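You operate a simulated robot arm through the tools that you are given. There is no shell and no other tool.

The job below is to be done with a simulated robot arm. You get a single attempt, and the scene is never put back.

## Task
Stop the hot motor and move it to the finned plate.
Fine: dial to 0, switch off, contact slide out, then open the clamp. Set down upright: green motor.

Only the result counts: the job must be done as asked and must still hold three seconds after the hand-in. Knocking over, shifting, dropping, spilling or breaking anything else fails it.

## Robot
A 7-joint arm with a two-finger parallel gripper, fixed in place. Base frame: the origin is on the floor under the middle of its stand, x ahead of it, y to its left, z up. Readings come in mm, degrees, newtons and seconds.
With the tool pointing down near the work surface it reaches from about 360 to 760 mm from the base axis. Its first joint turns from -143.0 to 143.0 degrees. Payload 3 kg.
The tool frame sits at the grasp point between the pads (the TCP): z along the fingers, y along the line on which they close. The tips reach 30 mm beyond it. Largest opening 94 mm; finger width 28, thickness 10; the body of the gripper, 50 by 96 mm, starts 55 mm behind the TCP.
Orientation is that of the tool frame in the base frame, as a unit quaternion [x, y, z, w]. With the fingers straight down and closing along the base's y, the tool's x points along the base's -x, its y along +y and its z along -z.

## Interface
- The arm moves only by the tool nudge_tool. Its argument "increments" is one flat list of numbers, 7 for each row, row after row: the opening, from 0 (shut) to 1 (fully open), then the shift along the tool's x, y, z in units of 30 mm (1.0 is 30 mm), then the turn, a rotation vector about the tool's x, y, z in units of 4 degrees (1.0 is 4 degrees). In form: [claw, tx, ty, tz, wx, wy, wz, claw, tx, ty, tz, wx, wy, wz, ...]. A call has 1 to 20 rows; each row shifts and turns the commanded pose from where the row before left it, along the tool's axes as they then stand. A call with a number of a shift or a turn outside -1 to 1 is refused whole. Rows are played at 5 a second. More than 50 mm and 8.6 degrees between two rows, or a gripper value outside its range, and nothing of the call is played. Where a pose cannot be reached the arm comes as near as it can. A force on the tool above 90 N (or 10 N above the force at the start of the call, whichever is more), or a blocked arm, ends the call early, and 0.2 s more pass. Each finger travels about 45 mm/s and halts on what it meets, pressing with about 23 N; the grip force reading is that of the motor and also rises with nothing between the fingers. The clock runs only during rows and for 0.2 s after the last one: add rows that do not move to give the fingers time. It gives the time, the measured TCP pose, the force on the tool (base axes), the opening and the grip force at its end, in the units of the frame above (readings bear some noise), with the torque about the TCP (base axes, N m) and any sound that the robot's microphone picked up.
- Cameras (640 x 400 px; columns grow to the right, rows downward): "scene" is fixed at [403.1, -501.1, 1609.6]; the picture's right is [-0.89, 0.45, 0.00], its down [0.43, 0.86, -0.28] and it looks along [-0.13, -0.25, -0.96] (base axes); focal length 355 px, centre (320, 200). "wrist" rides on the gripper at [76, 14, -103] in the tool frame; the picture's right is [-0.18, 0.98, 0.00], its down [-0.75, -0.14, -0.64] and it looks along [-0.63, -0.12, 0.77] (tool axes); focal length 243 px, centre (320, 200). There is no depth. A picture from a camera that has moved, and an enlarged one, comes with that camera's place and axes in the base frame and with its lens.
- camera(camera): a new picture of that camera. The clock stands still meanwhile.
- slide_trunk(by): moves the trunk up (or, below 0, down) by that many mm; the arm rides with it, the base frame stays. It gives what a move gives, with no picture.
- inspect(camera, box): a new picture of the part [left, top, right, bottom] of that camera's present view, enlarged. The clock stands still meanwhile.
- hand_in(): hands the job in; it is judged then, once.

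Nothing tells you positions but the pictures and the camera data. Unless the task says otherwise, let go and move clear before handing in.

The tools are called after ">>>" by a JSON object that holds its "op" and its "data". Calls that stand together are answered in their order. nudge_tool: Moves the arm, as the interface text tells. Its arguments: {"type":"object","properties":{"increments":{"type":"array"}},"required":["increments"]} The other tools are called the same way: slide_trunk (by) moves the trunk up or down; camera (camera) takes a picture; inspect (camera, box) takes an enlarged picture of a part of a camera's view; hand_in () hands the job in.

At the start:

```text
clock: 0.0
eef_pos: [181.0, -572.8, 1199.4]
orientation: [0.0, 1.0, 0.001, 0.0]
wrist_force: [-0.6, 0.7, 0.5]
moment: [0.0, -0.01, -0.01]
finger_gap: 94.1
grip_force: 0.0
trunk travel left (down, up): [-200.0, 190.0]
```

scene: 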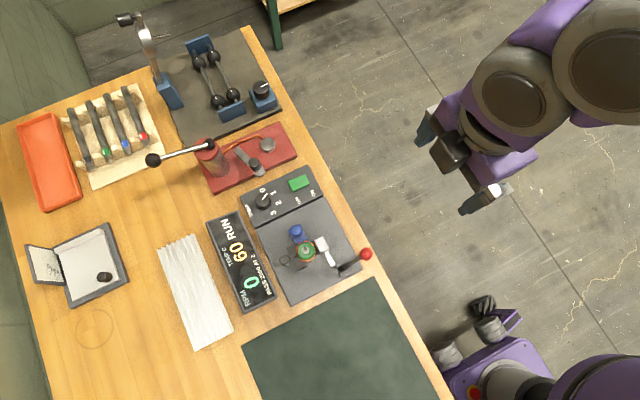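
wrist: 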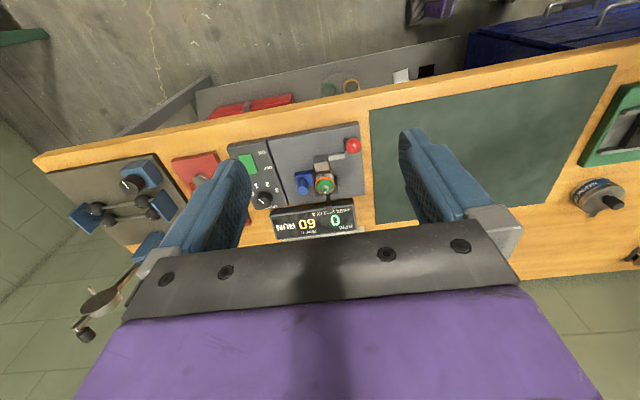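

I see a bench with a motor test stand (dial, green switch, clamp with red-knobbed lever, blue contact slide), and a display reading 60 RUN. I'll look closer before moving anything.

>>> {"op": "inspect", "data": {"camera": "scene", "box": [200, 150, 400, 310]}}

>>> {"op": "inspect", "data": {"camera": "wrist", "box": [220, 120, 400, 250]}}

>>> {"op": "inspect", "data": {"camera": "scene", "box": [0, 0, 320, 200]}}

>>> {"op": "inspect", "data": {"camera": "scene", "box": [0, 200, 320, 400]}}

```text
2.50 times, centred on (300, 230) of scene
camera zoom: at [403.1, -501.1, 1609.6], right [-0.89, 0.45, 0.0], down [0.43, 0.86, -0.28], along [-0.13, -0.25, -0.96], focal length 887 px, centre (370, 125)
```

zoom: 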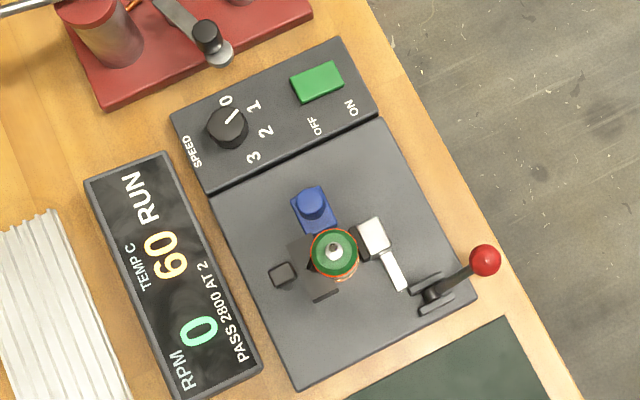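

```text
3.08 times, centred on (310, 185) of wrist
camera zoom: at [104.8, -558.1, 1301.9], right [0.18, 0.98, 0.0], down [0.75, -0.14, 0.64], along [0.63, -0.12, -0.77], focal length 746 px, centre (351, 246)
```

zoom: 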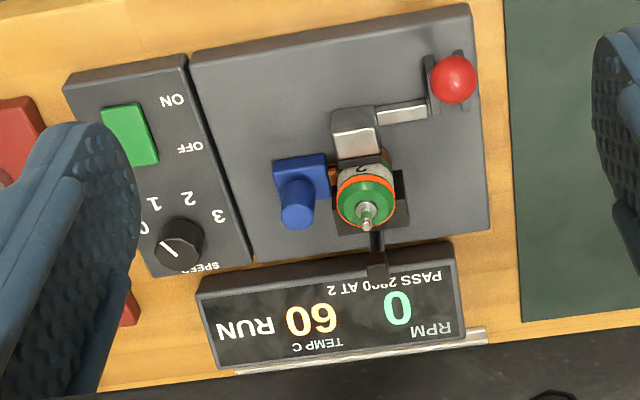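

```text
2.00 times, centred on (160, 100) of scene
camera zoom: at [403.1, -501.1, 1609.6], right [-0.89, 0.45, 0.0], down [0.43, 0.86, -0.28], along [-0.13, -0.25, -0.96], focal length 710 px, centre (640, 400)
```

zoom: 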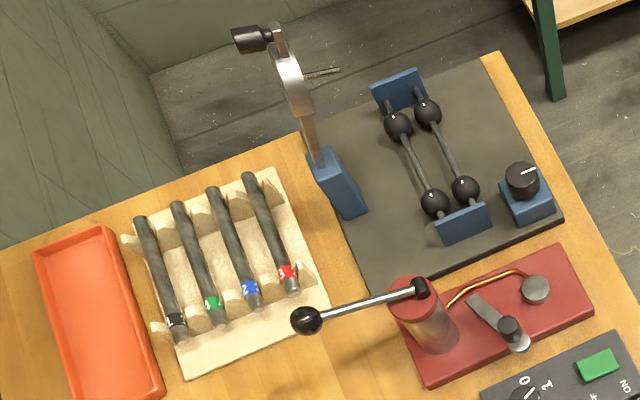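

```text
2.00 times, centred on (160, 300) of scene
camera zoom: at [403.1, -501.1, 1609.6], right [-0.89, 0.45, 0.0], down [0.43, 0.86, -0.28], along [-0.13, -0.25, -0.96], focal length 710 px, centre (640, 0)
```

zoom: 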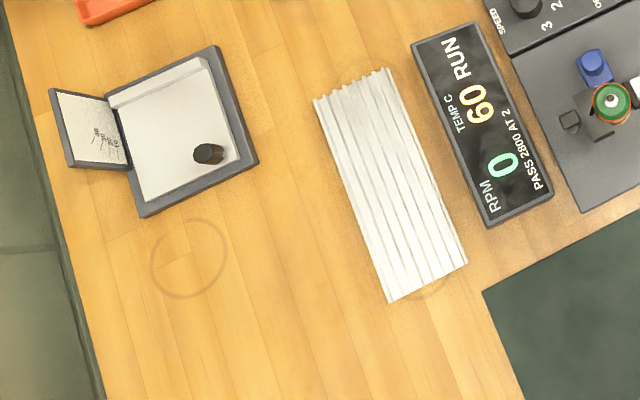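

The motor is the green-topped cylinder upright in the fixture, around (381, -602), top near z≈920. I'll zoom in on the dial, switch, slide and clamp.

>>> {"op": "inspect", "data": {"camera": "scene", "box": [240, 165, 320, 215]}}

>>> {"op": "inspect", "data": {"camera": "scene", "box": [270, 215, 380, 285]}}

>>> {"op": "inspect", "data": {"camera": "wrist", "box": [285, 130, 365, 210]}}

>>> {"op": "inspect", "data": {"camera": "wrist", "box": [230, 140, 310, 220]}}

```text
8.00 times, centred on (280, 190) of scene
camera zoom: at [403.1, -501.1, 1609.6], right [-0.89, 0.45, 0.0], down [0.43, 0.86, -0.28], along [-0.13, -0.25, -0.96], focal length 2839 px, centre (640, 280)
```

zoom: 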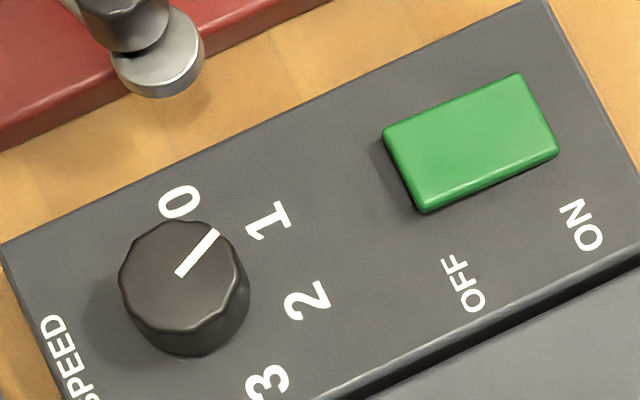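

```text
5.71 times, centred on (325, 250) of scene
camera zoom: at [403.1, -501.1, 1609.6], right [-0.89, 0.45, 0.0], down [0.43, 0.86, -0.28], along [-0.13, -0.25, -0.96], focal length 2028 px, centre (291, -86)
```

zoom: 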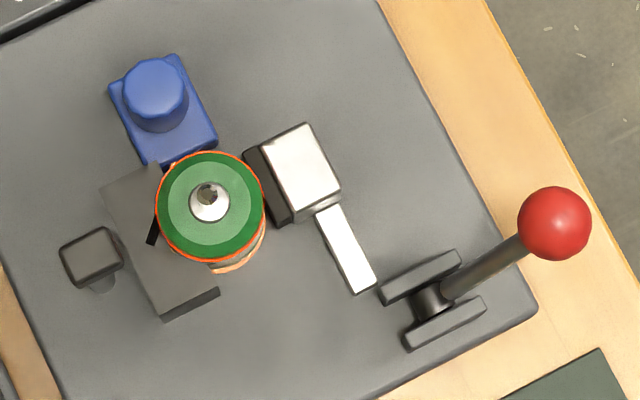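

```text
5.00 times, centred on (325, 170) of wrist
camera zoom: at [104.8, -558.1, 1301.9], right [0.18, 0.98, 0.0], down [0.75, -0.14, 0.64], along [0.63, -0.12, -0.77], focal length 1213 px, centre (295, 350)
```

zoom: 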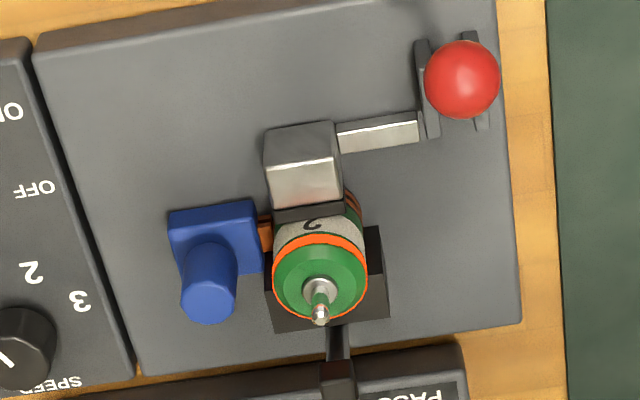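

```text
5.00 times, centred on (270, 180) of wrist
camera zoom: at [104.8, -558.1, 1301.9], right [0.18, 0.98, 0.0], down [0.75, -0.14, 0.64], along [0.63, -0.12, -0.77], focal length 1213 px, centre (570, 300)
```

zoom: 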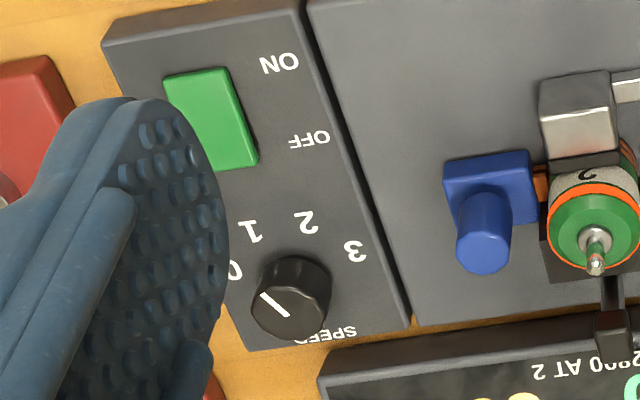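

The dial pointer reads about "1", and the label angles say 0 is about 48° counter-clockwise from it seen from above. The switch is on, the blue contact slide is in against the motor, and the clamp is closed by the red-ball lever. I'll lower the hand a little for a second viewpoint so I can triangulate positions.

>>> {"op": "nudge_tool", "data": {"increments": [1, 0, 0, 1, 0, 0, 0, 1, 0, 0, 1, 0, 0, 0, 1, 0, 0, 1, 0, 0, 0, 1, 0, 0, 1, 0, 0, 0, 1, 0, 0, 0, 0, 0, 0]}}

>>> {"op": "camera", "data": {"camera": "wrist"}}

>>> {"op": "camera", "data": {"camera": "scene"}}

```text
clock: 1.2
eef_pos: [180.5, -571.1, 1078.9]
orientation: [0.0, 1.0, 0.0, -0.001]
wrist_force: [-0.8, 0.8, 1.0]
moment: [0.01, -0.01, -0.03]
finger_gap: 93.7
grip_force: 0.0
trunk travel left (down, up): [-200.0, 190.0]
```

```text
taken
camera wrist: at [104.5, -556.2, 1181.8], right [0.18, 0.98, 0.0], down [0.75, -0.14, 0.64], along [0.63, -0.12, -0.77], focal length 243 px, centre (320, 200)
```

wrist: 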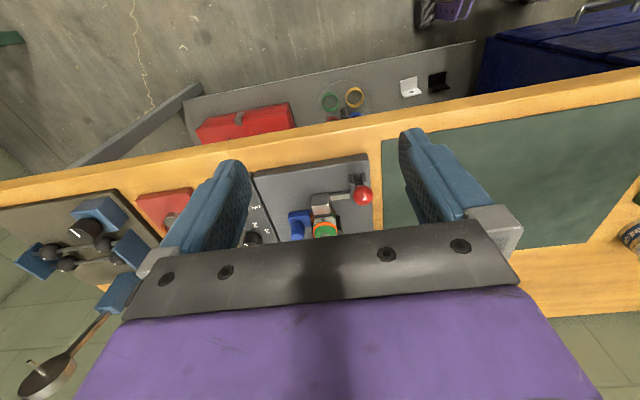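

```text
taken
```

scene: 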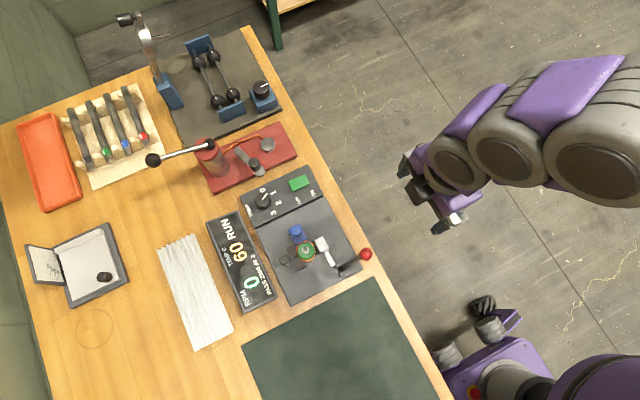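

The table's near edge runs along base y, with the stand about 380 mm out in x. I'll move forward over it at the same height to get a closer view from a different angle.

>>> {"op": "nudge_tool", "data": {"increments": [1, -1, 0, 0, 0, 0, 0, 1, -1, 0, 0, 0, 0, 0, 1, -1, 0, 0, 0, 0, 0, 1, -1, 0, 0, 0, 0, 0, 1, 0, 0, 0, 0, 0, 0]}}

>>> {"op": "camera", "data": {"camera": "wrist"}}

>>> {"op": "inspect", "data": {"camera": "wrist", "box": [220, 100, 420, 225]}}

```text
clock: 2.4
eef_pos: [300.5, -571.0, 1081.6]
orientation: [0.0, 1.0, -0.001, 0.0]
wrist_force: [0.4, 0.1, 1.1]
moment: [0.03, 0.01, 0.01]
finger_gap: 93.9
grip_force: 0.0
trunk travel left (down, up): [-200.0, 190.0]
```

```text
taken
camera wrist: at [224.2, -555.8, 1183.5], right [0.18, 0.98, 0.0], down [0.75, -0.14, 0.64], along [0.63, -0.12, -0.77], focal length 243 px, centre (320, 200)
```

wrist: 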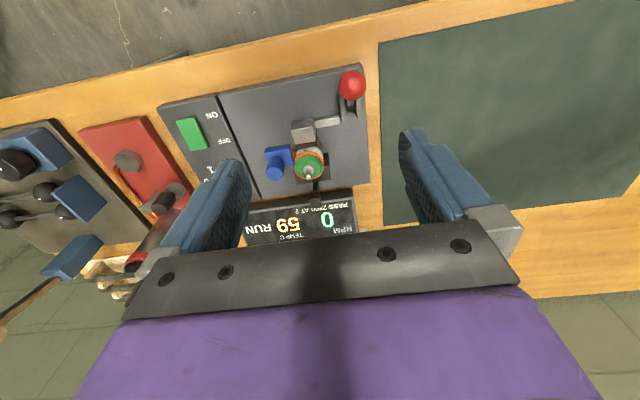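

```text
3.20 times, centred on (320, 162) of wrist
camera zoom: at [224.2, -555.8, 1183.5], right [0.18, 0.98, 0.0], down [0.75, -0.14, 0.64], along [0.63, -0.12, -0.77], focal length 776 px, centre (320, 320)
```

zoom: 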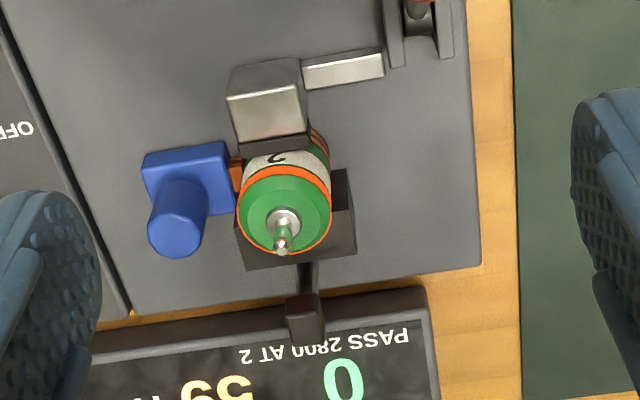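

From two views I get the stand plate top at z≈885, spanning x 294–453 and y −692 to −522. The shaft tip is near (383,-600,948), the red ball near (288,-540,955), the dial near (414,-737), the switch near (333,-737) and the finned plate about x 572–652, y −742 to −530. I'll yaw the hand about 60° so its camera looks radially towards the control box.

>>> {"op": "nudge_tool", "data": {"increments": [1, 0, 0, 0, 0, 0, 1, 1, 0, 0, 0, 0, 0, 1, 1, 0, 0, 0, 0, 0, 1, 1, 0, 0, 0, 0, 0, 1, 1, 0, 0, 0, 0, 0, 1, 1, 0, 0, 0, 0, 0, 1, 1, 0, 0, 0, 0, 0, 1, 1, 0, 0, 0, 0, 0, 1, 1, 0, 0, 0, 0, 0, 1, 1, 0, 0, 0, 0, 0, 1, 1, 0, 0, 0, 0, 0, 1, 1, 0, 0, 0, 0, 0, 1, 1, 0, 0, 0, 0, 0, 1, 1, 0, 0, 0, 0, 0, 1, 1, 0, 0, 0, 0, 0, 1, 1, 0, 0, 0, 0, 0, 0]}}

>>> {"op": "camera", "data": {"camera": "wrist"}}

>>> {"op": "inspect", "data": {"camera": "wrist", "box": [220, 120, 420, 245]}}

```text
clock: 5.8
eef_pos: [300.8, -569.9, 1081.6]
orientation: [0.5, 0.866, -0.001, 0.0]
wrist_force: [-0.4, 1.0, -0.9]
moment: [0.02, 0.01, -0.01]
finger_gap: 94.0
grip_force: 0.1
trunk travel left (down, up): [-200.0, 190.0]
```

```text
taken
camera wrist: at [275.7, -496.7, 1183.0], right [0.94, 0.33, 0.0], down [0.26, -0.72, 0.64], along [0.21, -0.61, -0.77], focal length 243 px, centre (320, 200)
```

wrist: 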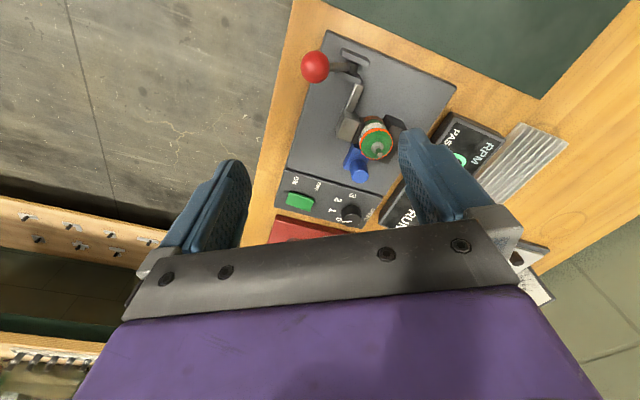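

```text
3.20 times, centred on (320, 182) of wrist
camera zoom: at [275.7, -496.7, 1183.0], right [0.94, 0.33, 0.0], down [0.26, -0.72, 0.64], along [0.21, -0.61, -0.77], focal length 776 px, centre (320, 256)
```

zoom: 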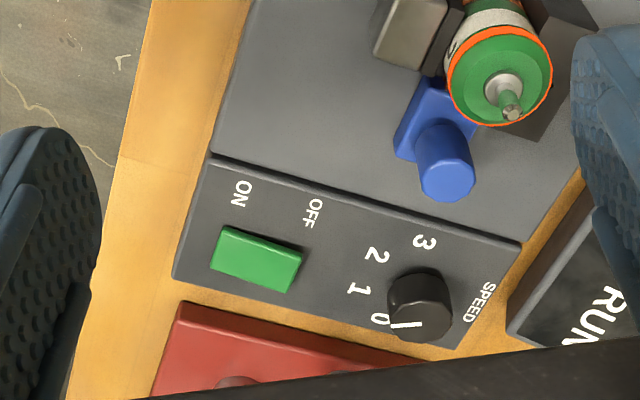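

The dial points at 1; its knob top is near (415,-740,904). The switch is near (330,-740) with its OFF end towards +x, and the blue slide knob top is near (381,-643,935). Some of these lie beyond 760 mm, so I'll test the outward reach at a safe height.

>>> {"op": "nudge_tool", "data": {"increments": [0.5, -1, 0, 0, 0, 0, 0, 0.5, -1, 0, 0, 0, 0, 0, 0.5, -1, 0, 0, 0, 0, 0, 0.5, -1, 0, 0, 0, 0, 0, 0.5, 0, 0, 0, 0, 0, 0]}}

>>> {"op": "camera", "data": {"camera": "wrist"}}

>>> {"op": "camera", "data": {"camera": "scene"}}

```text
clock: 7.0
eef_pos: [351.4, -657.5, 1084.9]
orientation: [0.5, 0.866, -0.001, -0.001]
wrist_force: [-0.3, 0.1, 1.4]
moment: [0.0, 0.09, 0.01]
finger_gap: 47.0
grip_force: 0.0
out of reach, approached as far as the arm can: row 4
trunk travel left (down, up): [-200.0, 190.0]
```

```text
taken
camera wrist: at [326.3, -583.3, 1186.6], right [0.94, 0.33, 0.0], down [0.26, -0.72, 0.64], along [0.21, -0.61, -0.77], focal length 243 px, centre (320, 200)
```

wrist: 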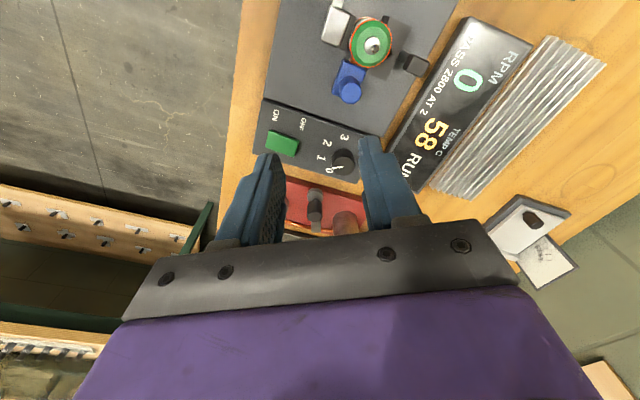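

```text
taken
```

scene: 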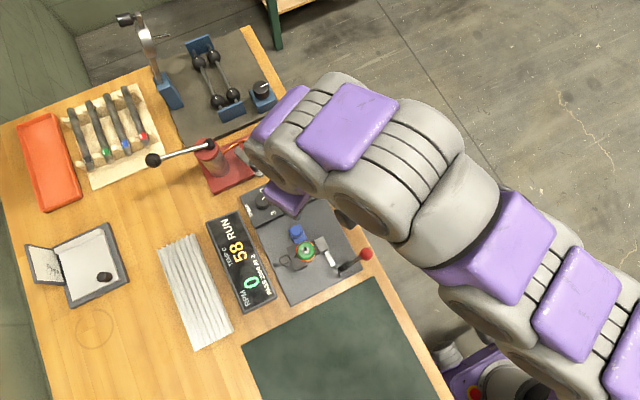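

The tool-down reach ends near r≈746 mm, so the far controls need the hand tilted outward. I'll tilt 32° about the finger axis and push out further at the same safe height.

>>> {"op": "nudge_tool", "data": {"increments": [0.5, 0, 0, 0, 0, -1, 0, 0.5, 0, 0, 0, 0, -1, 0, 0.5, 0, 0, 0, 0, -1, 0, 0.5, 0, 0, 0, 0, -1, 0, 0.5, 0, 0, 0, 0, -1, 0, 0.5, 0, 0, 0, 0, -1, 0, 0.5, 0, 0, 0, 0, -1, 0, 0.5, 0, 0, 0, 0, -1, 0, 0.5, -0.848, 0, 0.53, 0, 0, 0, 0.5, -0.848, 0, 0.53, 0, 0, 0, 0.5, -0.848, 0, 0.53, 0, 0, 0, 0.5, 0, 0, 0, 0, 0, 0]}}

>>> {"op": "camera", "data": {"camera": "wrist"}}

>>> {"op": "camera", "data": {"camera": "scene"}}

```text
clock: 9.6
eef_pos: [395.9, -734.9, 1081.4]
orientation: [0.48, 0.833, -0.137, 0.238]
wrist_force: [0.0, -0.4, -0.4]
moment: [-0.02, 0.0, -0.03]
finger_gap: 46.9
grip_force: 0.0
trunk travel left (down, up): [-200.0, 190.0]
```

```text
taken
camera wrist: at [348.7, -623.0, 1126.3], right [0.93, 0.36, 0.1], down [0.03, -0.33, 0.94], along [0.37, -0.87, -0.32], focal length 243 px, centre (320, 200)
```

wrist: 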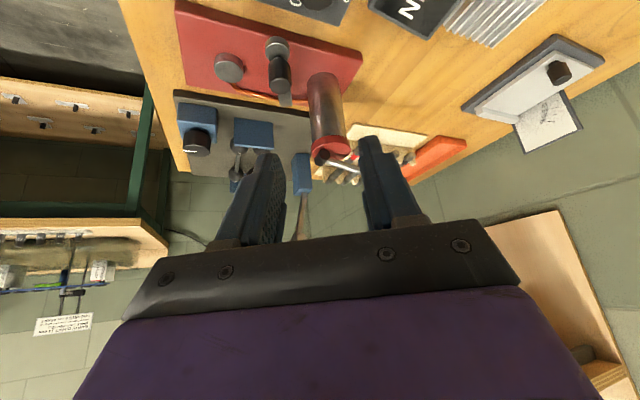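

```text
taken
```

scene: 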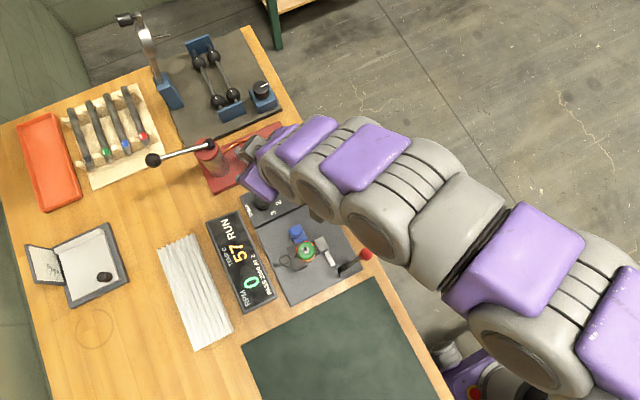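

With a 32° tilt, r≈835 mm is reached without trouble. Next I'll turn the tilt plane to start the 48° dial turn 24° before radial, and hover above the knob with the fingers half open.

>>> {"op": "nudge_tool", "data": {"increments": [0.55, 0, 0, 0, 0.53, 0, 0.848, 0.55, 0, 0, 0, 0.53, 0, 0.848, 0.55, 0, 0, 0, 0.53, 0, 0.848, 0.55, 0, 0, 0, 0.53, 0, 0.848, 0.55, 0, 0, 0, 0.53, 0, 0.848, 0.55, 0, 0, 0, 0.53, 0, 0.848, 0.55, 0.421, 0.123, 0.688, 0, 0, 0, 0.55, 0.421, 0.123, 0.688, 0, 0, 0, 0.55, 0.421, 0.123, 0.688, 0, 0, 0, 0.55, 0.421, 0.123, 0.688, 0, 0, 0, 0.55, 0.421, 0.123, 0.688, 0, 0, 0, 0.55, 0, 0, 0, 0, 0, 0]}}

>>> {"op": "camera", "data": {"camera": "scene"}}

>>> {"op": "inspect", "data": {"camera": "scene", "box": [220, 150, 320, 213]}}

>>> {"op": "camera", "data": {"camera": "wrist"}}

```text
clock: 12.2
eef_pos: [413.4, -732.6, 959.4]
orientation: [0.643, 0.714, -0.185, 0.205]
wrist_force: [0.0, 0.1, 0.0]
moment: [-0.01, -0.03, -0.01]
finger_gap: 51.7
grip_force: 0.0
trunk travel left (down, up): [-200.0, 190.0]
```

```text
taken
```

scene: 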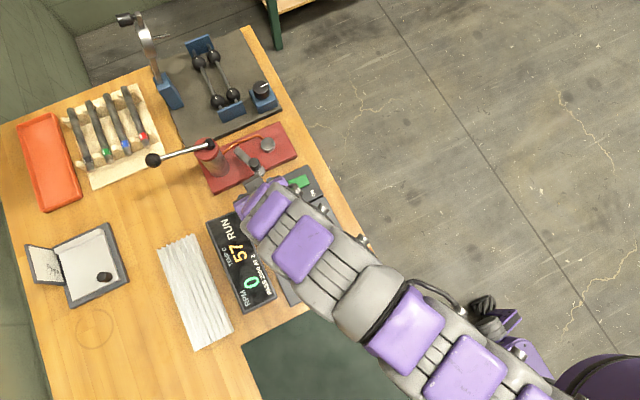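

```text
6.35 times, centred on (270, 182) of scene
camera zoom: at [403.1, -501.1, 1609.6], right [-0.89, 0.45, 0.0], down [0.43, 0.86, -0.28], along [-0.13, -0.25, -0.96], focal length 2253 px, centre (638, 318)
```

zoom: 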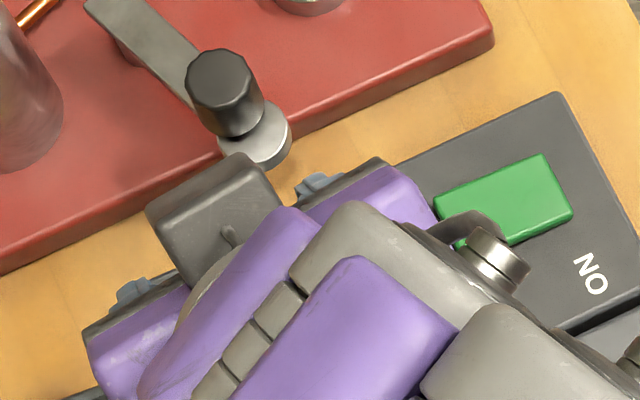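

```text
taken
camera wrist: at [415.6, -613.9, 1005.8], right [0.99, -0.05, 0.1], down [-0.11, -0.31, 0.94], along [-0.02, -0.95, -0.32], focal length 243 px, centre (320, 200)
```

wrist: 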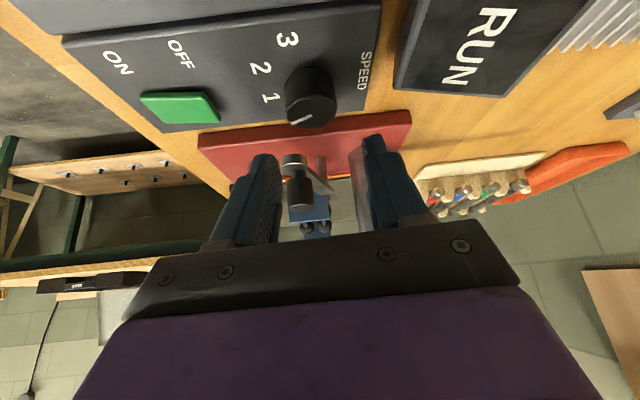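

The hand is above the knob, which projects to about (413,-741). I'll lower it so the pads straddle the knob, then close.

>>> {"op": "nudge_tool", "data": {"increments": [0.55, 0.328, 0, 0.569, 0, 0, 0, 0.55, 0.328, 0, 0.569, 0, 0, 0, 0.55, 0, 0, 0, 0, 0, 0]}}

>>> {"op": "camera", "data": {"camera": "wrist"}}

```text
clock: 13.0
eef_pos: [414.3, -735.7, 919.6]
orientation: [0.643, 0.714, -0.185, 0.205]
wrist_force: [0.5, 0.0, 0.2]
moment: [-0.03, 0.03, 0.03]
finger_gap: 51.4
grip_force: 0.0
trunk travel left (down, up): [-200.0, 190.0]
```

```text
taken
camera wrist: at [416.7, -616.6, 965.9], right [0.99, -0.05, 0.1], down [-0.11, -0.31, 0.94], along [-0.02, -0.95, -0.32], focal length 243 px, centre (320, 200)
```

wrist: 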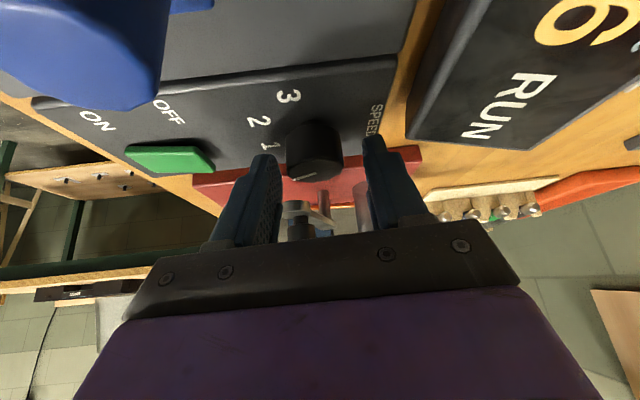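

The pads are on either side of the knob with no contact force. Closing now.

>>> {"op": "nudge_tool", "data": {"increments": [0.4, 0, 0, 0, 0, 0, 0, 0.25, 0, 0, 0, 0, 0, 0, 0.2, 0, 0, 0, 0, 0, 0, 0.2, 0, 0, 0, 0, 0, 0]}}

>>> {"op": "camera", "data": {"camera": "wrist"}}

```text
clock: 14.0
eef_pos: [413.1, -736.0, 919.7]
orientation: [0.643, 0.714, -0.185, 0.204]
wrist_force: [-7.5, 0.1, -0.8]
moment: [0.08, -0.07, 0.0]
finger_gap: 31.5
grip_force: 44.8
trunk travel left (down, up): [-200.0, 190.0]
```

```text
taken
camera wrist: at [415.3, -616.9, 965.8], right [0.99, -0.05, 0.1], down [-0.11, -0.31, 0.94], along [-0.02, -0.95, -0.32], focal length 243 px, centre (320, 200)
```

wrist: 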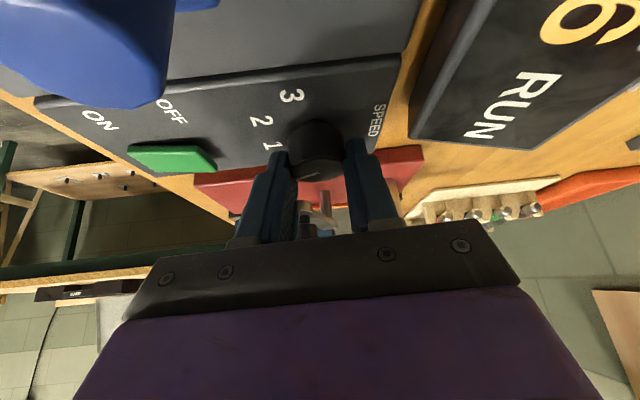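

Gripped at 31.5 mm. I'll turn it 24° counter-clockwise first, then check.

>>> {"op": "nudge_tool", "data": {"increments": [0.2, 0, -0.04, 0, -0.53, 0, -0.848, 0.2, 0, -0.01, 0, -0.53, 0, -0.848, 0.2, 0, -0.01, 0, -0.53, 0, -0.848, 0.2, 0, -0.01, 0, -0.53, 0, -0.848, 0.2, 0, -0.01, 0, -0.53, 0, -0.848, 0.2, 0, -0.01, 0, -0.53, 0, -0.848, 0.2, 0, 0, 0, 0, 0, 0]}}

>>> {"op": "camera", "data": {"camera": "wrist"}}

```text
clock: 15.6
eef_pos: [412.5, -735.7, 919.9]
orientation: [0.48, 0.833, -0.137, 0.239]
wrist_force: [4.8, -17.3, -1.5]
moment: [-0.98, -0.37, -0.03]
finger_gap: 31.1
grip_force: 44.9
trunk travel left (down, up): [-200.0, 190.0]
```

```text
taken
camera wrist: at [365.3, -626.2, 965.8], right [0.93, 0.36, 0.1], down [0.03, -0.33, 0.94], along [0.37, -0.87, -0.32], focal length 243 px, centre (320, 200)
```

wrist: 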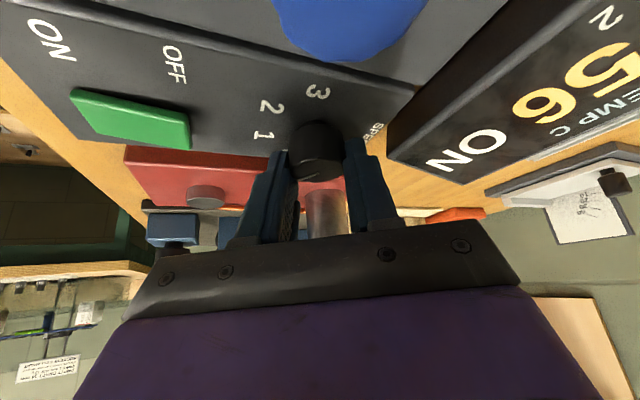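

The display now reads "ON" instead of "RUN", so the dial is moving. I'll look at the pointer before the second half.

>>> {"op": "inspect", "data": {"camera": "wrist", "box": [230, 70, 400, 200]}}

>>> {"op": "inspect", "data": {"camera": "scene", "box": [200, 150, 320, 225]}}

```text
3.08 times, centred on (315, 135) of wrist
camera zoom: at [365.3, -626.2, 965.8], right [0.93, 0.36, 0.1], down [0.03, -0.33, 0.94], along [0.37, -0.87, -0.32], focal length 746 px, centre (335, 400)
```

zoom: 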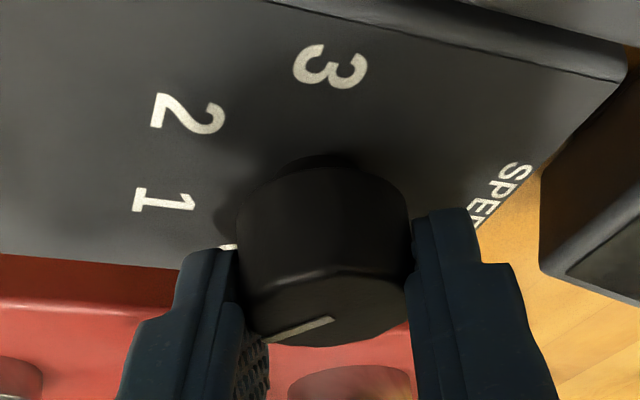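

```text
5.33 times, centred on (260, 188) of scene
camera zoom: at [403.1, -501.1, 1609.6], right [-0.89, 0.45, 0.0], down [0.43, 0.86, -0.28], along [-0.13, -0.25, -0.96], focal length 1893 px, centre (640, 267)
```

zoom: 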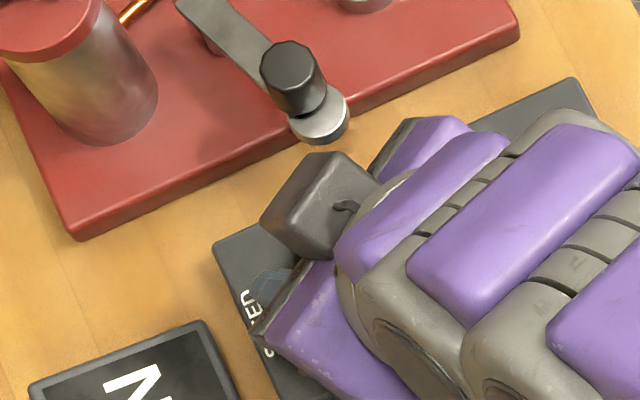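

The pointer has moved about halfway towards 0. I'll turn the remaining 24°, with a small outward correction to relieve the side force.

>>> {"op": "nudge_tool", "data": {"increments": [0.2, -0.028, -0.01, 0.018, -0.53, 0, -0.848, 0.2, 0, -0.01, 0, -0.53, 0, -0.848, 0.2, 0, -0.01, 0, -0.53, 0, -0.848, 0.2, 0, -0.01, 0, -0.53, 0, -0.848, 0.2, 0, -0.01, 0, -0.53, 0, -0.848, 0.2, 0, -0.01, 0, -0.53, 0, -0.848, 0.2, 0, 0, 0, 0, 0, 0]}}

>>> {"op": "inspect", "data": {"camera": "wrist", "box": [230, 70, 400, 200]}}

>>> {"op": "camera", "data": {"camera": "wrist"}}

```text
clock: 17.2
eef_pos: [410.8, -736.7, 919.9]
orientation: [0.297, 0.915, -0.086, 0.261]
wrist_force: [6.3, 7.7, -1.4]
moment: [1.04, 0.73, -0.54]
finger_gap: 31.2
grip_force: 44.8
trunk travel left (down, up): [-200.0, 190.0]
```

```text
3.08 times, centred on (315, 135) of wrist
camera zoom: at [323.5, -654.9, 966.2], right [0.7, 0.7, 0.1], down [0.16, -0.29, 0.94], along [0.69, -0.65, -0.32], focal length 746 px, centre (335, 400)
```

zoom: 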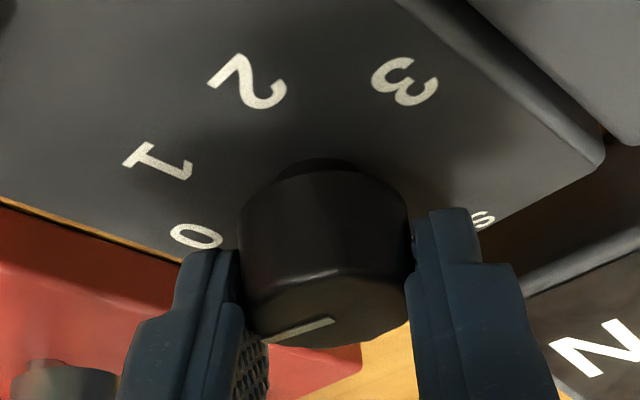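

```text
taken
camera wrist: at [323.5, -654.9, 966.2], right [0.7, 0.7, 0.1], down [0.16, -0.29, 0.94], along [0.69, -0.65, -0.32], focal length 243 px, centre (320, 200)
```

wrist: 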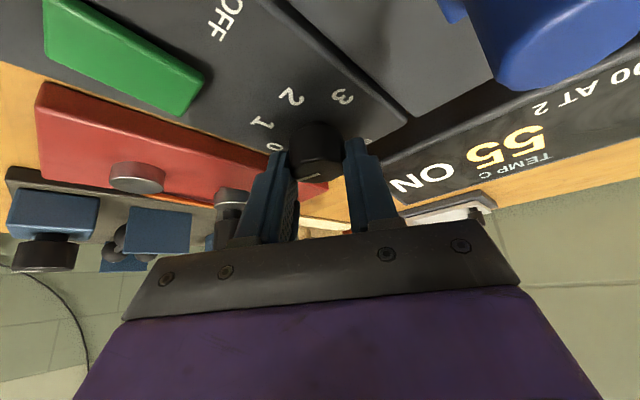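

The knob turned the full 48° with the grip, and a small counter-torque suggests it reached its stop. I'll release, lift clear and check the pointer.

>>> {"op": "nudge_tool", "data": {"increments": [0.4, 0, 0, 0, 0, 0, 0, 0.55, 0, 0, 0, 0, 0, 0, 0.55, 0, 0, 0, 0, 0, 0, 0.55, -0.4, 0, -0.636, 0, 0, 0, 0.55, -0.53, 0, -0.848, 0, 0, 0, 0.55, -0.53, 0, -0.848, 0, 0, 0, 0.55, -0.53, 0, -0.848, 0, 0, 0, 0.55, 0, 0, 0, 0, 0, 0]}}

>>> {"op": "camera", "data": {"camera": "wrist"}}

>>> {"op": "camera", "data": {"camera": "scene"}}

```text
clock: 19.0
eef_pos: [409.6, -737.7, 1032.1]
orientation: [0.296, 0.915, -0.085, 0.262]
wrist_force: [-0.3, 1.0, 0.7]
moment: [-0.02, -0.01, -0.02]
finger_gap: 52.0
grip_force: 0.0
trunk travel left (down, up): [-200.0, 190.0]
```

```text
taken
camera wrist: at [322.8, -656.5, 1079.0], right [0.7, 0.7, 0.1], down [0.16, -0.29, 0.94], along [0.69, -0.65, -0.32], focal length 243 px, centre (320, 200)
```

wrist: 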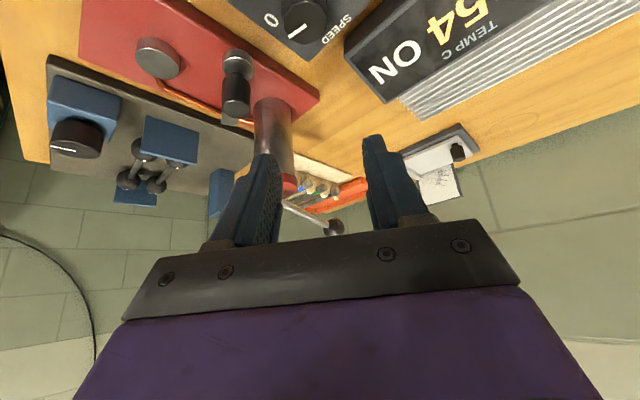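

```text
taken
```

scene: 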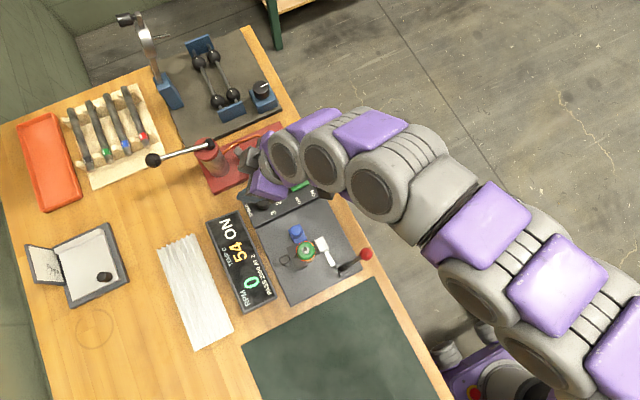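

Released cleanly. Checking the pointer.

>>> {"op": "inspect", "data": {"camera": "wrist", "box": [250, 0, 370, 75]}}

>>> {"op": "inspect", "data": {"camera": "scene", "box": [230, 165, 330, 228]}}

```text
5.33 times, centred on (310, 38) of wrist
camera zoom: at [322.8, -656.5, 1079.0], right [0.7, 0.7, 0.1], down [0.16, -0.29, 0.94], along [0.69, -0.65, -0.32], focal length 1294 px, centre (373, 1067)
```

zoom: 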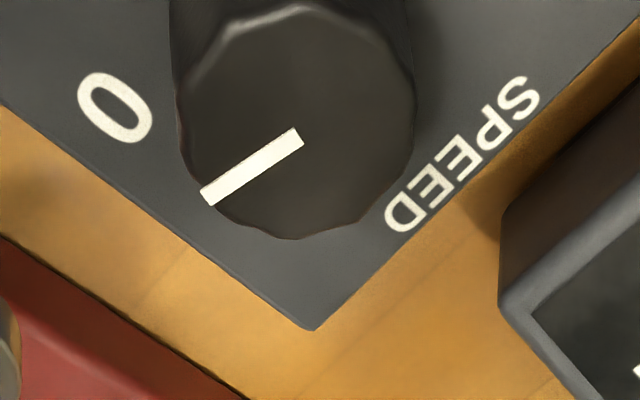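

```text
6.35 times, centred on (280, 196) of scene
camera zoom: at [403.1, -501.1, 1609.6], right [-0.89, 0.45, 0.0], down [0.43, 0.86, -0.28], along [-0.13, -0.25, -0.96], focal length 2253 px, centre (574, 222)
```

zoom: 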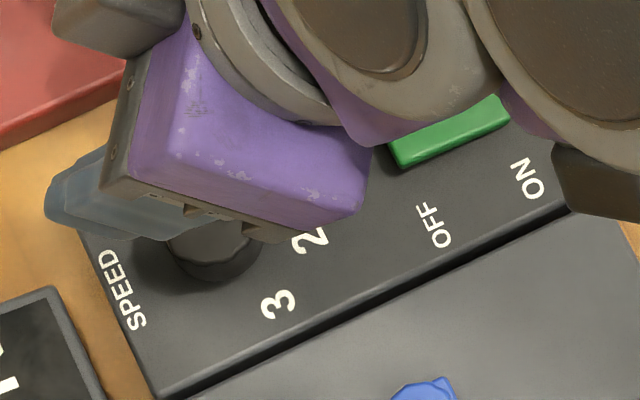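

The pointer now lies at 0 within a few degrees and the display shows ON with speed 0. Next is the switch: the OFF end of the rocker is about (350,-743). I'll close the fingers, turn the tilt plane to point along −y, and hover above that end.

>>> {"op": "nudge_tool", "data": {"increments": [0.3, 0.67, -0.6, -0.42, 0, 0, 0, 0, 0.67, -0.6, -0.42, 0, 0, 0, 0, 0, 0, 0, 0.53, 0, 0.848, 0, 0, 0, 0, 0.53, 0, 0.848, 0, 0, 0, 0, 0.53, 0, 0.848, 0, 0, 0, 0, 0.53, 0, 0.848, 0, 0, 0, 0, 0.53, 0, 0.848, 0, 0, 0, 0, 0.53, 0, 0.848, 0, 0, 0, 0, 0.53, 0, 0.848, 0, 0, 0, 0, 0.53, 0, 0.848, 0, 0, 0, 0, 0.53, 0, 0.848, 0, 0, 0, 0, 0.53, 0, 0.848, 0, 0, 0, 0, 0.53, 0, 0.848, 0, 0, 0, 0, 0.53, 0, 0.848, 0, 0, 0, 0, 0.53, 0, 0.848, 0, 0, 0, 0, 0.265, 0, 0.424, 0, 0.424, 0, 0.678, 0, 0, 0, 0, 0.424, 0, 0.678, 0, 0, 0, 0, 0.424, 0, 0.678, 0, 0, 0, 0, 0, 0, 0, 0, 0, 0]}}

>>> {"op": "camera", "data": {"camera": "wrist"}}

>>> {"op": "camera", "data": {"camera": "scene"}}

```text
clock: 23.2
eef_pos: [352.4, -738.2, 959.9]
orientation: [0.679, 0.68, -0.195, 0.195]
wrist_force: [1.1, -0.6, 0.3]
moment: [0.02, -0.01, -0.02]
finger_gap: 0.2
grip_force: 22.6
trunk travel left (down, up): [-200.0, 190.0]
```

```text
taken
camera wrist: at [365.9, -619.5, 1006.4], right [0.98, -0.16, 0.1], down [-0.14, -0.3, 0.94], along [-0.12, -0.94, -0.32], focal length 243 px, centre (320, 200)
```

wrist: 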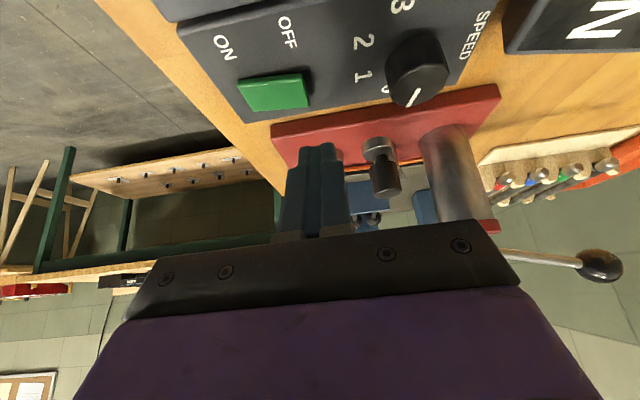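

```text
taken
```

scene: 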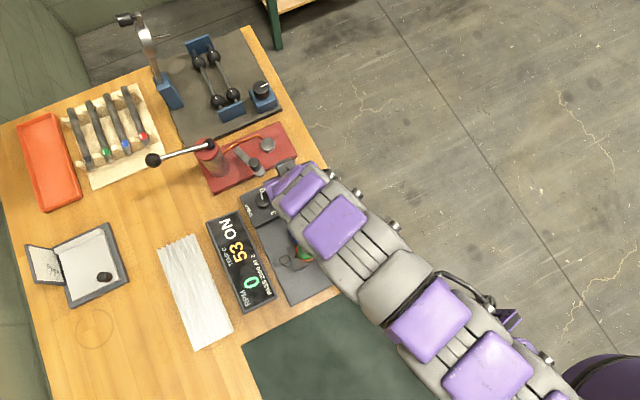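

>>> {"op": "inspect", "data": {"camera": "wrist", "box": [200, 0, 480, 175]}}

>>> {"op": "inspect", "data": {"camera": "scene", "box": [230, 160, 330, 223]}}

>>> {"op": "inspect", "data": {"camera": "wrist", "box": [370, 10, 470, 120]}}

```text
2.29 times, centred on (340, 88) of wrist
camera zoom: at [365.9, -619.5, 1006.4], right [0.98, -0.16, 0.1], down [-0.14, -0.3, 0.94], along [-0.12, -0.94, -0.32], focal length 555 px, centre (274, 457)
```

zoom: 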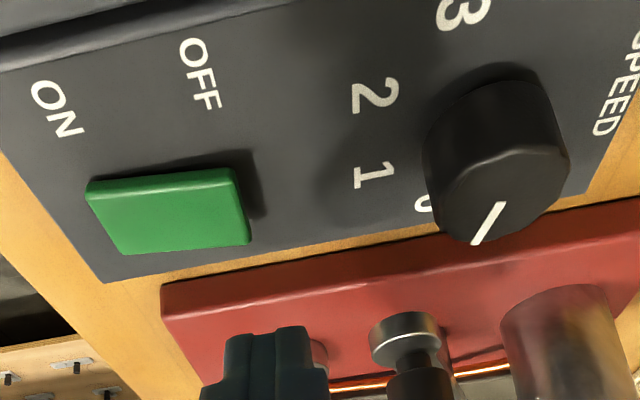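

```text
6.35 times, centred on (280, 192) of scene
camera zoom: at [403.1, -501.1, 1609.6], right [-0.89, 0.45, 0.0], down [0.43, 0.86, -0.28], along [-0.13, -0.25, -0.96], focal length 2253 px, centre (574, 254)
```

zoom: 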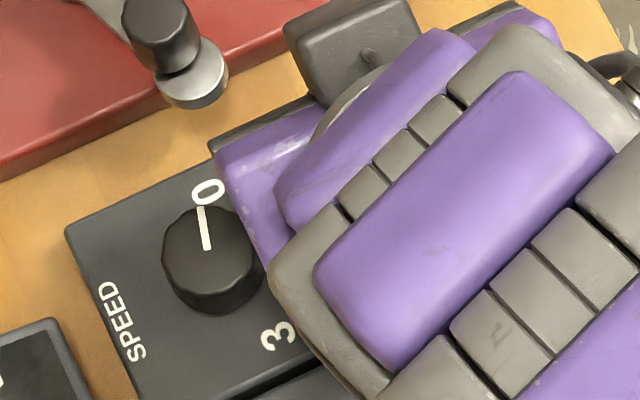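

```text
3.64 times, centred on (420, 65) of wrist
camera zoom: at [365.9, -619.5, 1006.4], right [0.98, -0.16, 0.1], down [-0.14, -0.3, 0.94], along [-0.12, -0.94, -0.32], focal length 882 px, centre (-44, 691)
```

zoom: 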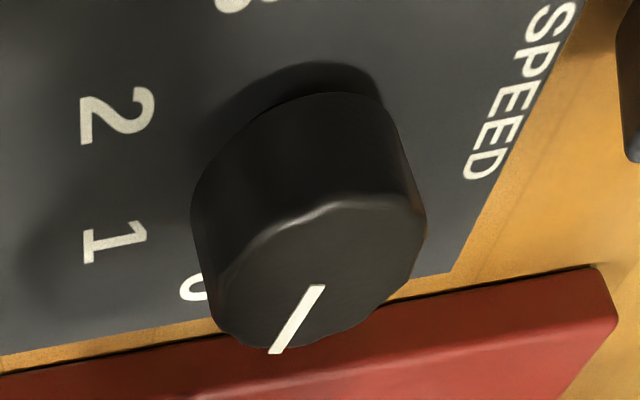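

The scene view confirms the pointer on 0. The rocker's OFF end stands raised near (349,-744), so I'll bring the closed fingertips down onto it and press gently.

>>> {"op": "nudge_tool", "data": {"increments": [0, 0.318, -0.107, 0.509, 0, 0, 0, 0, 0.318, -0.107, 0.509, 0, 0, 0, 0, 0.0265, 0, 0.0424, 0, 0, 0, 0, 0.0265, 0, 0.0424, 0, 0, 0, 0, 0.0265, 0, 0.0424, 0, 0, 0, 0, 0.0265, 0, 0.0424, 0, 0, 0]}}

>>> {"op": "camera", "data": {"camera": "wrist"}}

```text
clock: 24.6
eef_pos: [345.2, -738.5, 922.4]
orientation: [0.679, 0.679, -0.198, 0.198]
wrist_force: [2.8, -4.2, 25.7]
moment: [-0.21, 0.13, 0.05]
finger_gap: 0.1
grip_force: 23.2
trunk travel left (down, up): [-200.0, 190.0]
```

```text
taken
camera wrist: at [359.2, -619.6, 968.1], right [0.98, -0.16, 0.1], down [-0.14, -0.29, 0.95], along [-0.12, -0.94, -0.31], focal length 243 px, centre (320, 200)
```

wrist: 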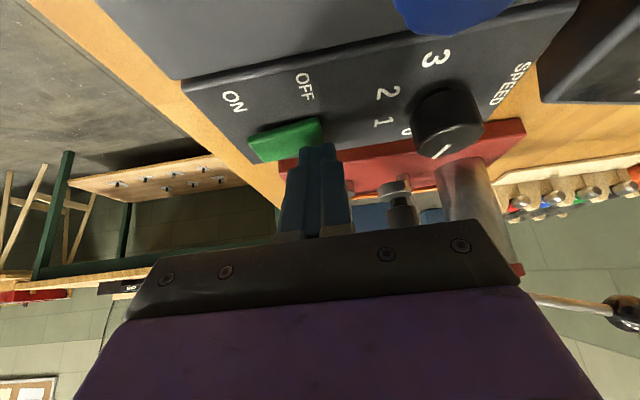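

There is contact with about 26 N upward force at tip height ~889. Checking whether the switch has moved.

>>> {"op": "inspect", "data": {"camera": "wrist", "box": [220, 60, 380, 180]}}

>>> {"op": "inspect", "data": {"camera": "scene", "box": [195, 180, 355, 280]}}

```text
3.33 times, centred on (300, 120) of wrist
camera zoom: at [359.2, -619.6, 968.1], right [0.98, -0.16, 0.1], down [-0.14, -0.29, 0.95], along [-0.12, -0.94, -0.31], focal length 809 px, centre (387, 467)
```

zoom: 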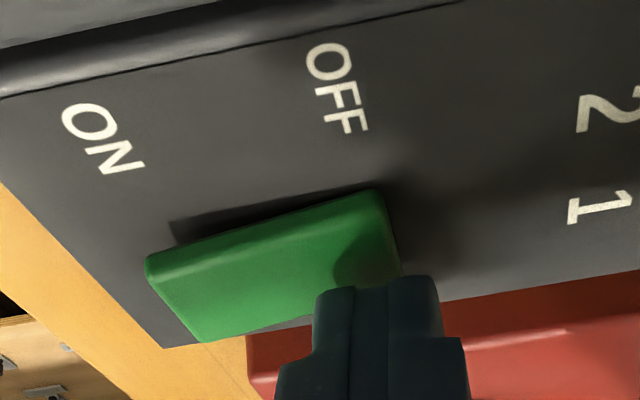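

```text
4.00 times, centred on (275, 230) of scene
camera zoom: at [403.1, -501.1, 1609.6], right [-0.89, 0.45, 0.0], down [0.43, 0.86, -0.28], along [-0.13, -0.25, -0.96], focal length 1420 px, centre (500, 80)
```

zoom: 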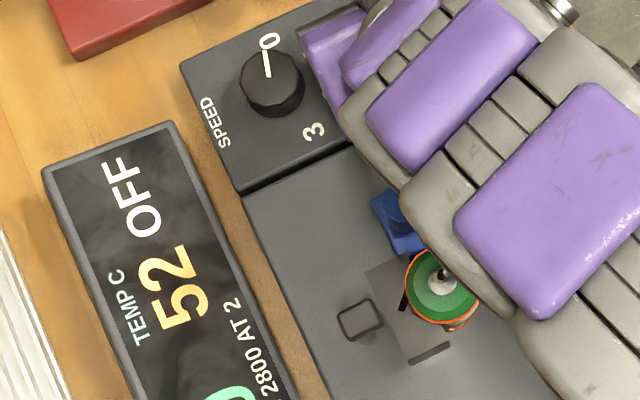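

The display now reads OFF and the rocker has flipped. Next is the contact slide: I'll lift off, reduce the tilt to 16°, and hover above the blue knob at about (381,-643) with the fingers opened.

>>> {"op": "nudge_tool", "data": {"increments": [0, -0.53, 0, -0.848, 0, 0, 0, 0, -0.53, 0, -0.848, 0, 0, 0, 0, -0.53, 0, -0.848, 0, 0, 0, 0, 0, 0, 0, 0, 1, 0, 0.1, 0, 0, 0, 0, 1, 0, 0.2, 0, 0, 0, 0, 1, 0, 0.3, 0, 0, 0, 0, 1, 0, 0.4, 0.823, 0.298, 0, 0, 0, 0, 0.5, 0.823, 0.298, 0, 0, 0, 0, 0.5, 0.823, 0.298, 0, 0, 0, 0, 0.5, 0.823, 0.298, 0, 0, 0, 0, 0.5, 0, 0, 0, 0, 0, 0]}}

>>> {"op": "camera", "data": {"camera": "wrist"}}

>>> {"op": "camera", "data": {"camera": "scene"}}

```text
clock: 27.2
eef_pos: [376.4, -632.2, 982.7]
orientation: [0.7, 0.7, -0.1, 0.099]
wrist_force: [-0.6, 0.0, -0.3]
moment: [0.01, 0.0, 0.02]
finger_gap: 47.1
grip_force: 0.1
out of reach, approached as far as the arm can: row 7
trunk travel left (down, up): [-200.0, 190.0]
```

```text
taken
camera wrist: at [391.3, -530.6, 1059.4], right [0.98, -0.18, 0.05], down [-0.14, -0.55, 0.83], along [-0.12, -0.82, -0.56], focal length 243 px, centre (320, 200)
```

wrist: 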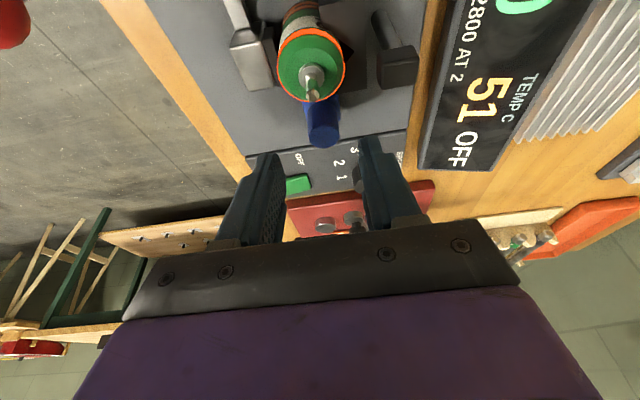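

```text
taken
```

scene: 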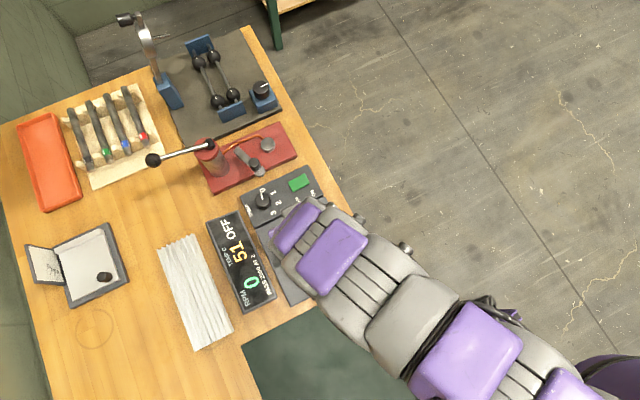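

The tilt change briefly exceeded reach but the hand is now at (376,-632,983). I'll zoom in to pin down the blue knob position.

>>> {"op": "inspect", "data": {"camera": "wrist", "box": [220, 0, 440, 170]}}

>>> {"op": "inspect", "data": {"camera": "scene", "box": [235, 165, 325, 222]}}

```text
2.35 times, centred on (330, 85) of wrist
camera zoom: at [391.3, -530.6, 1059.4], right [0.98, -0.18, 0.05], down [-0.14, -0.55, 0.83], along [-0.12, -0.82, -0.56], focal length 571 px, centre (296, 471)
```

zoom: 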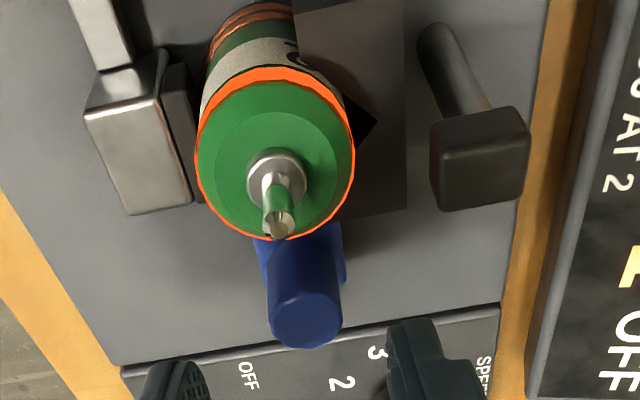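

```text
7.02 times, centred on (280, 194) of scene
camera zoom: at [403.1, -501.1, 1609.6], right [-0.89, 0.45, 0.0], down [0.43, 0.86, -0.28], along [-0.13, -0.25, -0.96], focal length 2491 px, centre (601, 246)
```

zoom: 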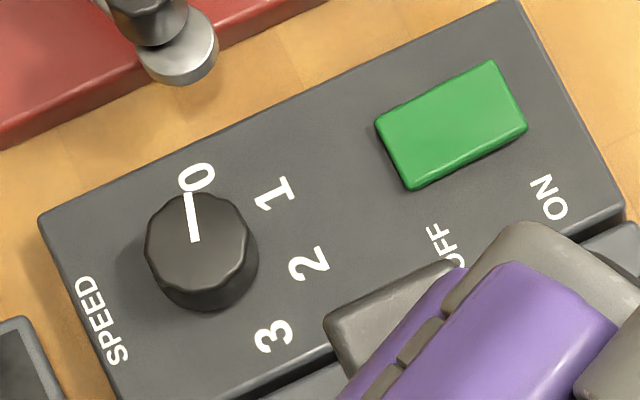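

Dial 0 and switch OFF are both confirmed. The blue knob top is near (381,-643,930); I'll lower the open fingers around it and close.

>>> {"op": "nudge_tool", "data": {"increments": [0.5, -0.346, 0.153, 0.1, 0, 0, 0, 0.5, 0.205, 0, 0.716, 0, 0, 0, 0.5, 0.205, 0, 0.716, 0, 0, 0, 0.5, 0, 0, 0, 0, 0, 0]}}

>>> {"op": "camera", "data": {"camera": "wrist"}}

```text
clock: 28.2
eef_pos: [380.8, -643.9, 937.9]
orientation: [0.7, 0.7, -0.099, 0.099]
wrist_force: [0.3, 0.3, -0.3]
moment: [-0.01, -0.02, -0.02]
finger_gap: 47.1
grip_force: 0.1
trunk travel left (down, up): [-200.0, 190.0]
```

```text
taken
camera wrist: at [395.6, -542.1, 1014.4], right [0.98, -0.18, 0.05], down [-0.14, -0.55, 0.83], along [-0.12, -0.82, -0.56], focal length 243 px, centre (320, 200)
```

wrist: 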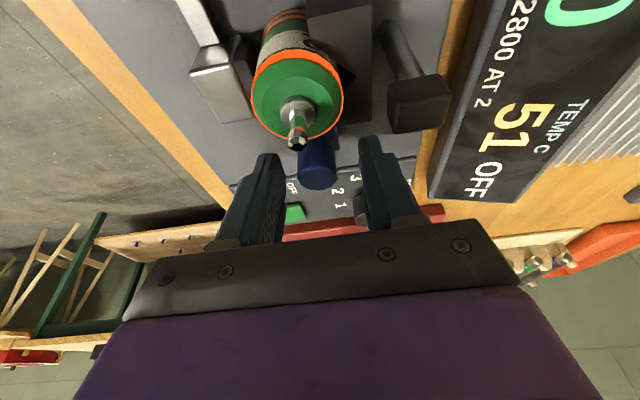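

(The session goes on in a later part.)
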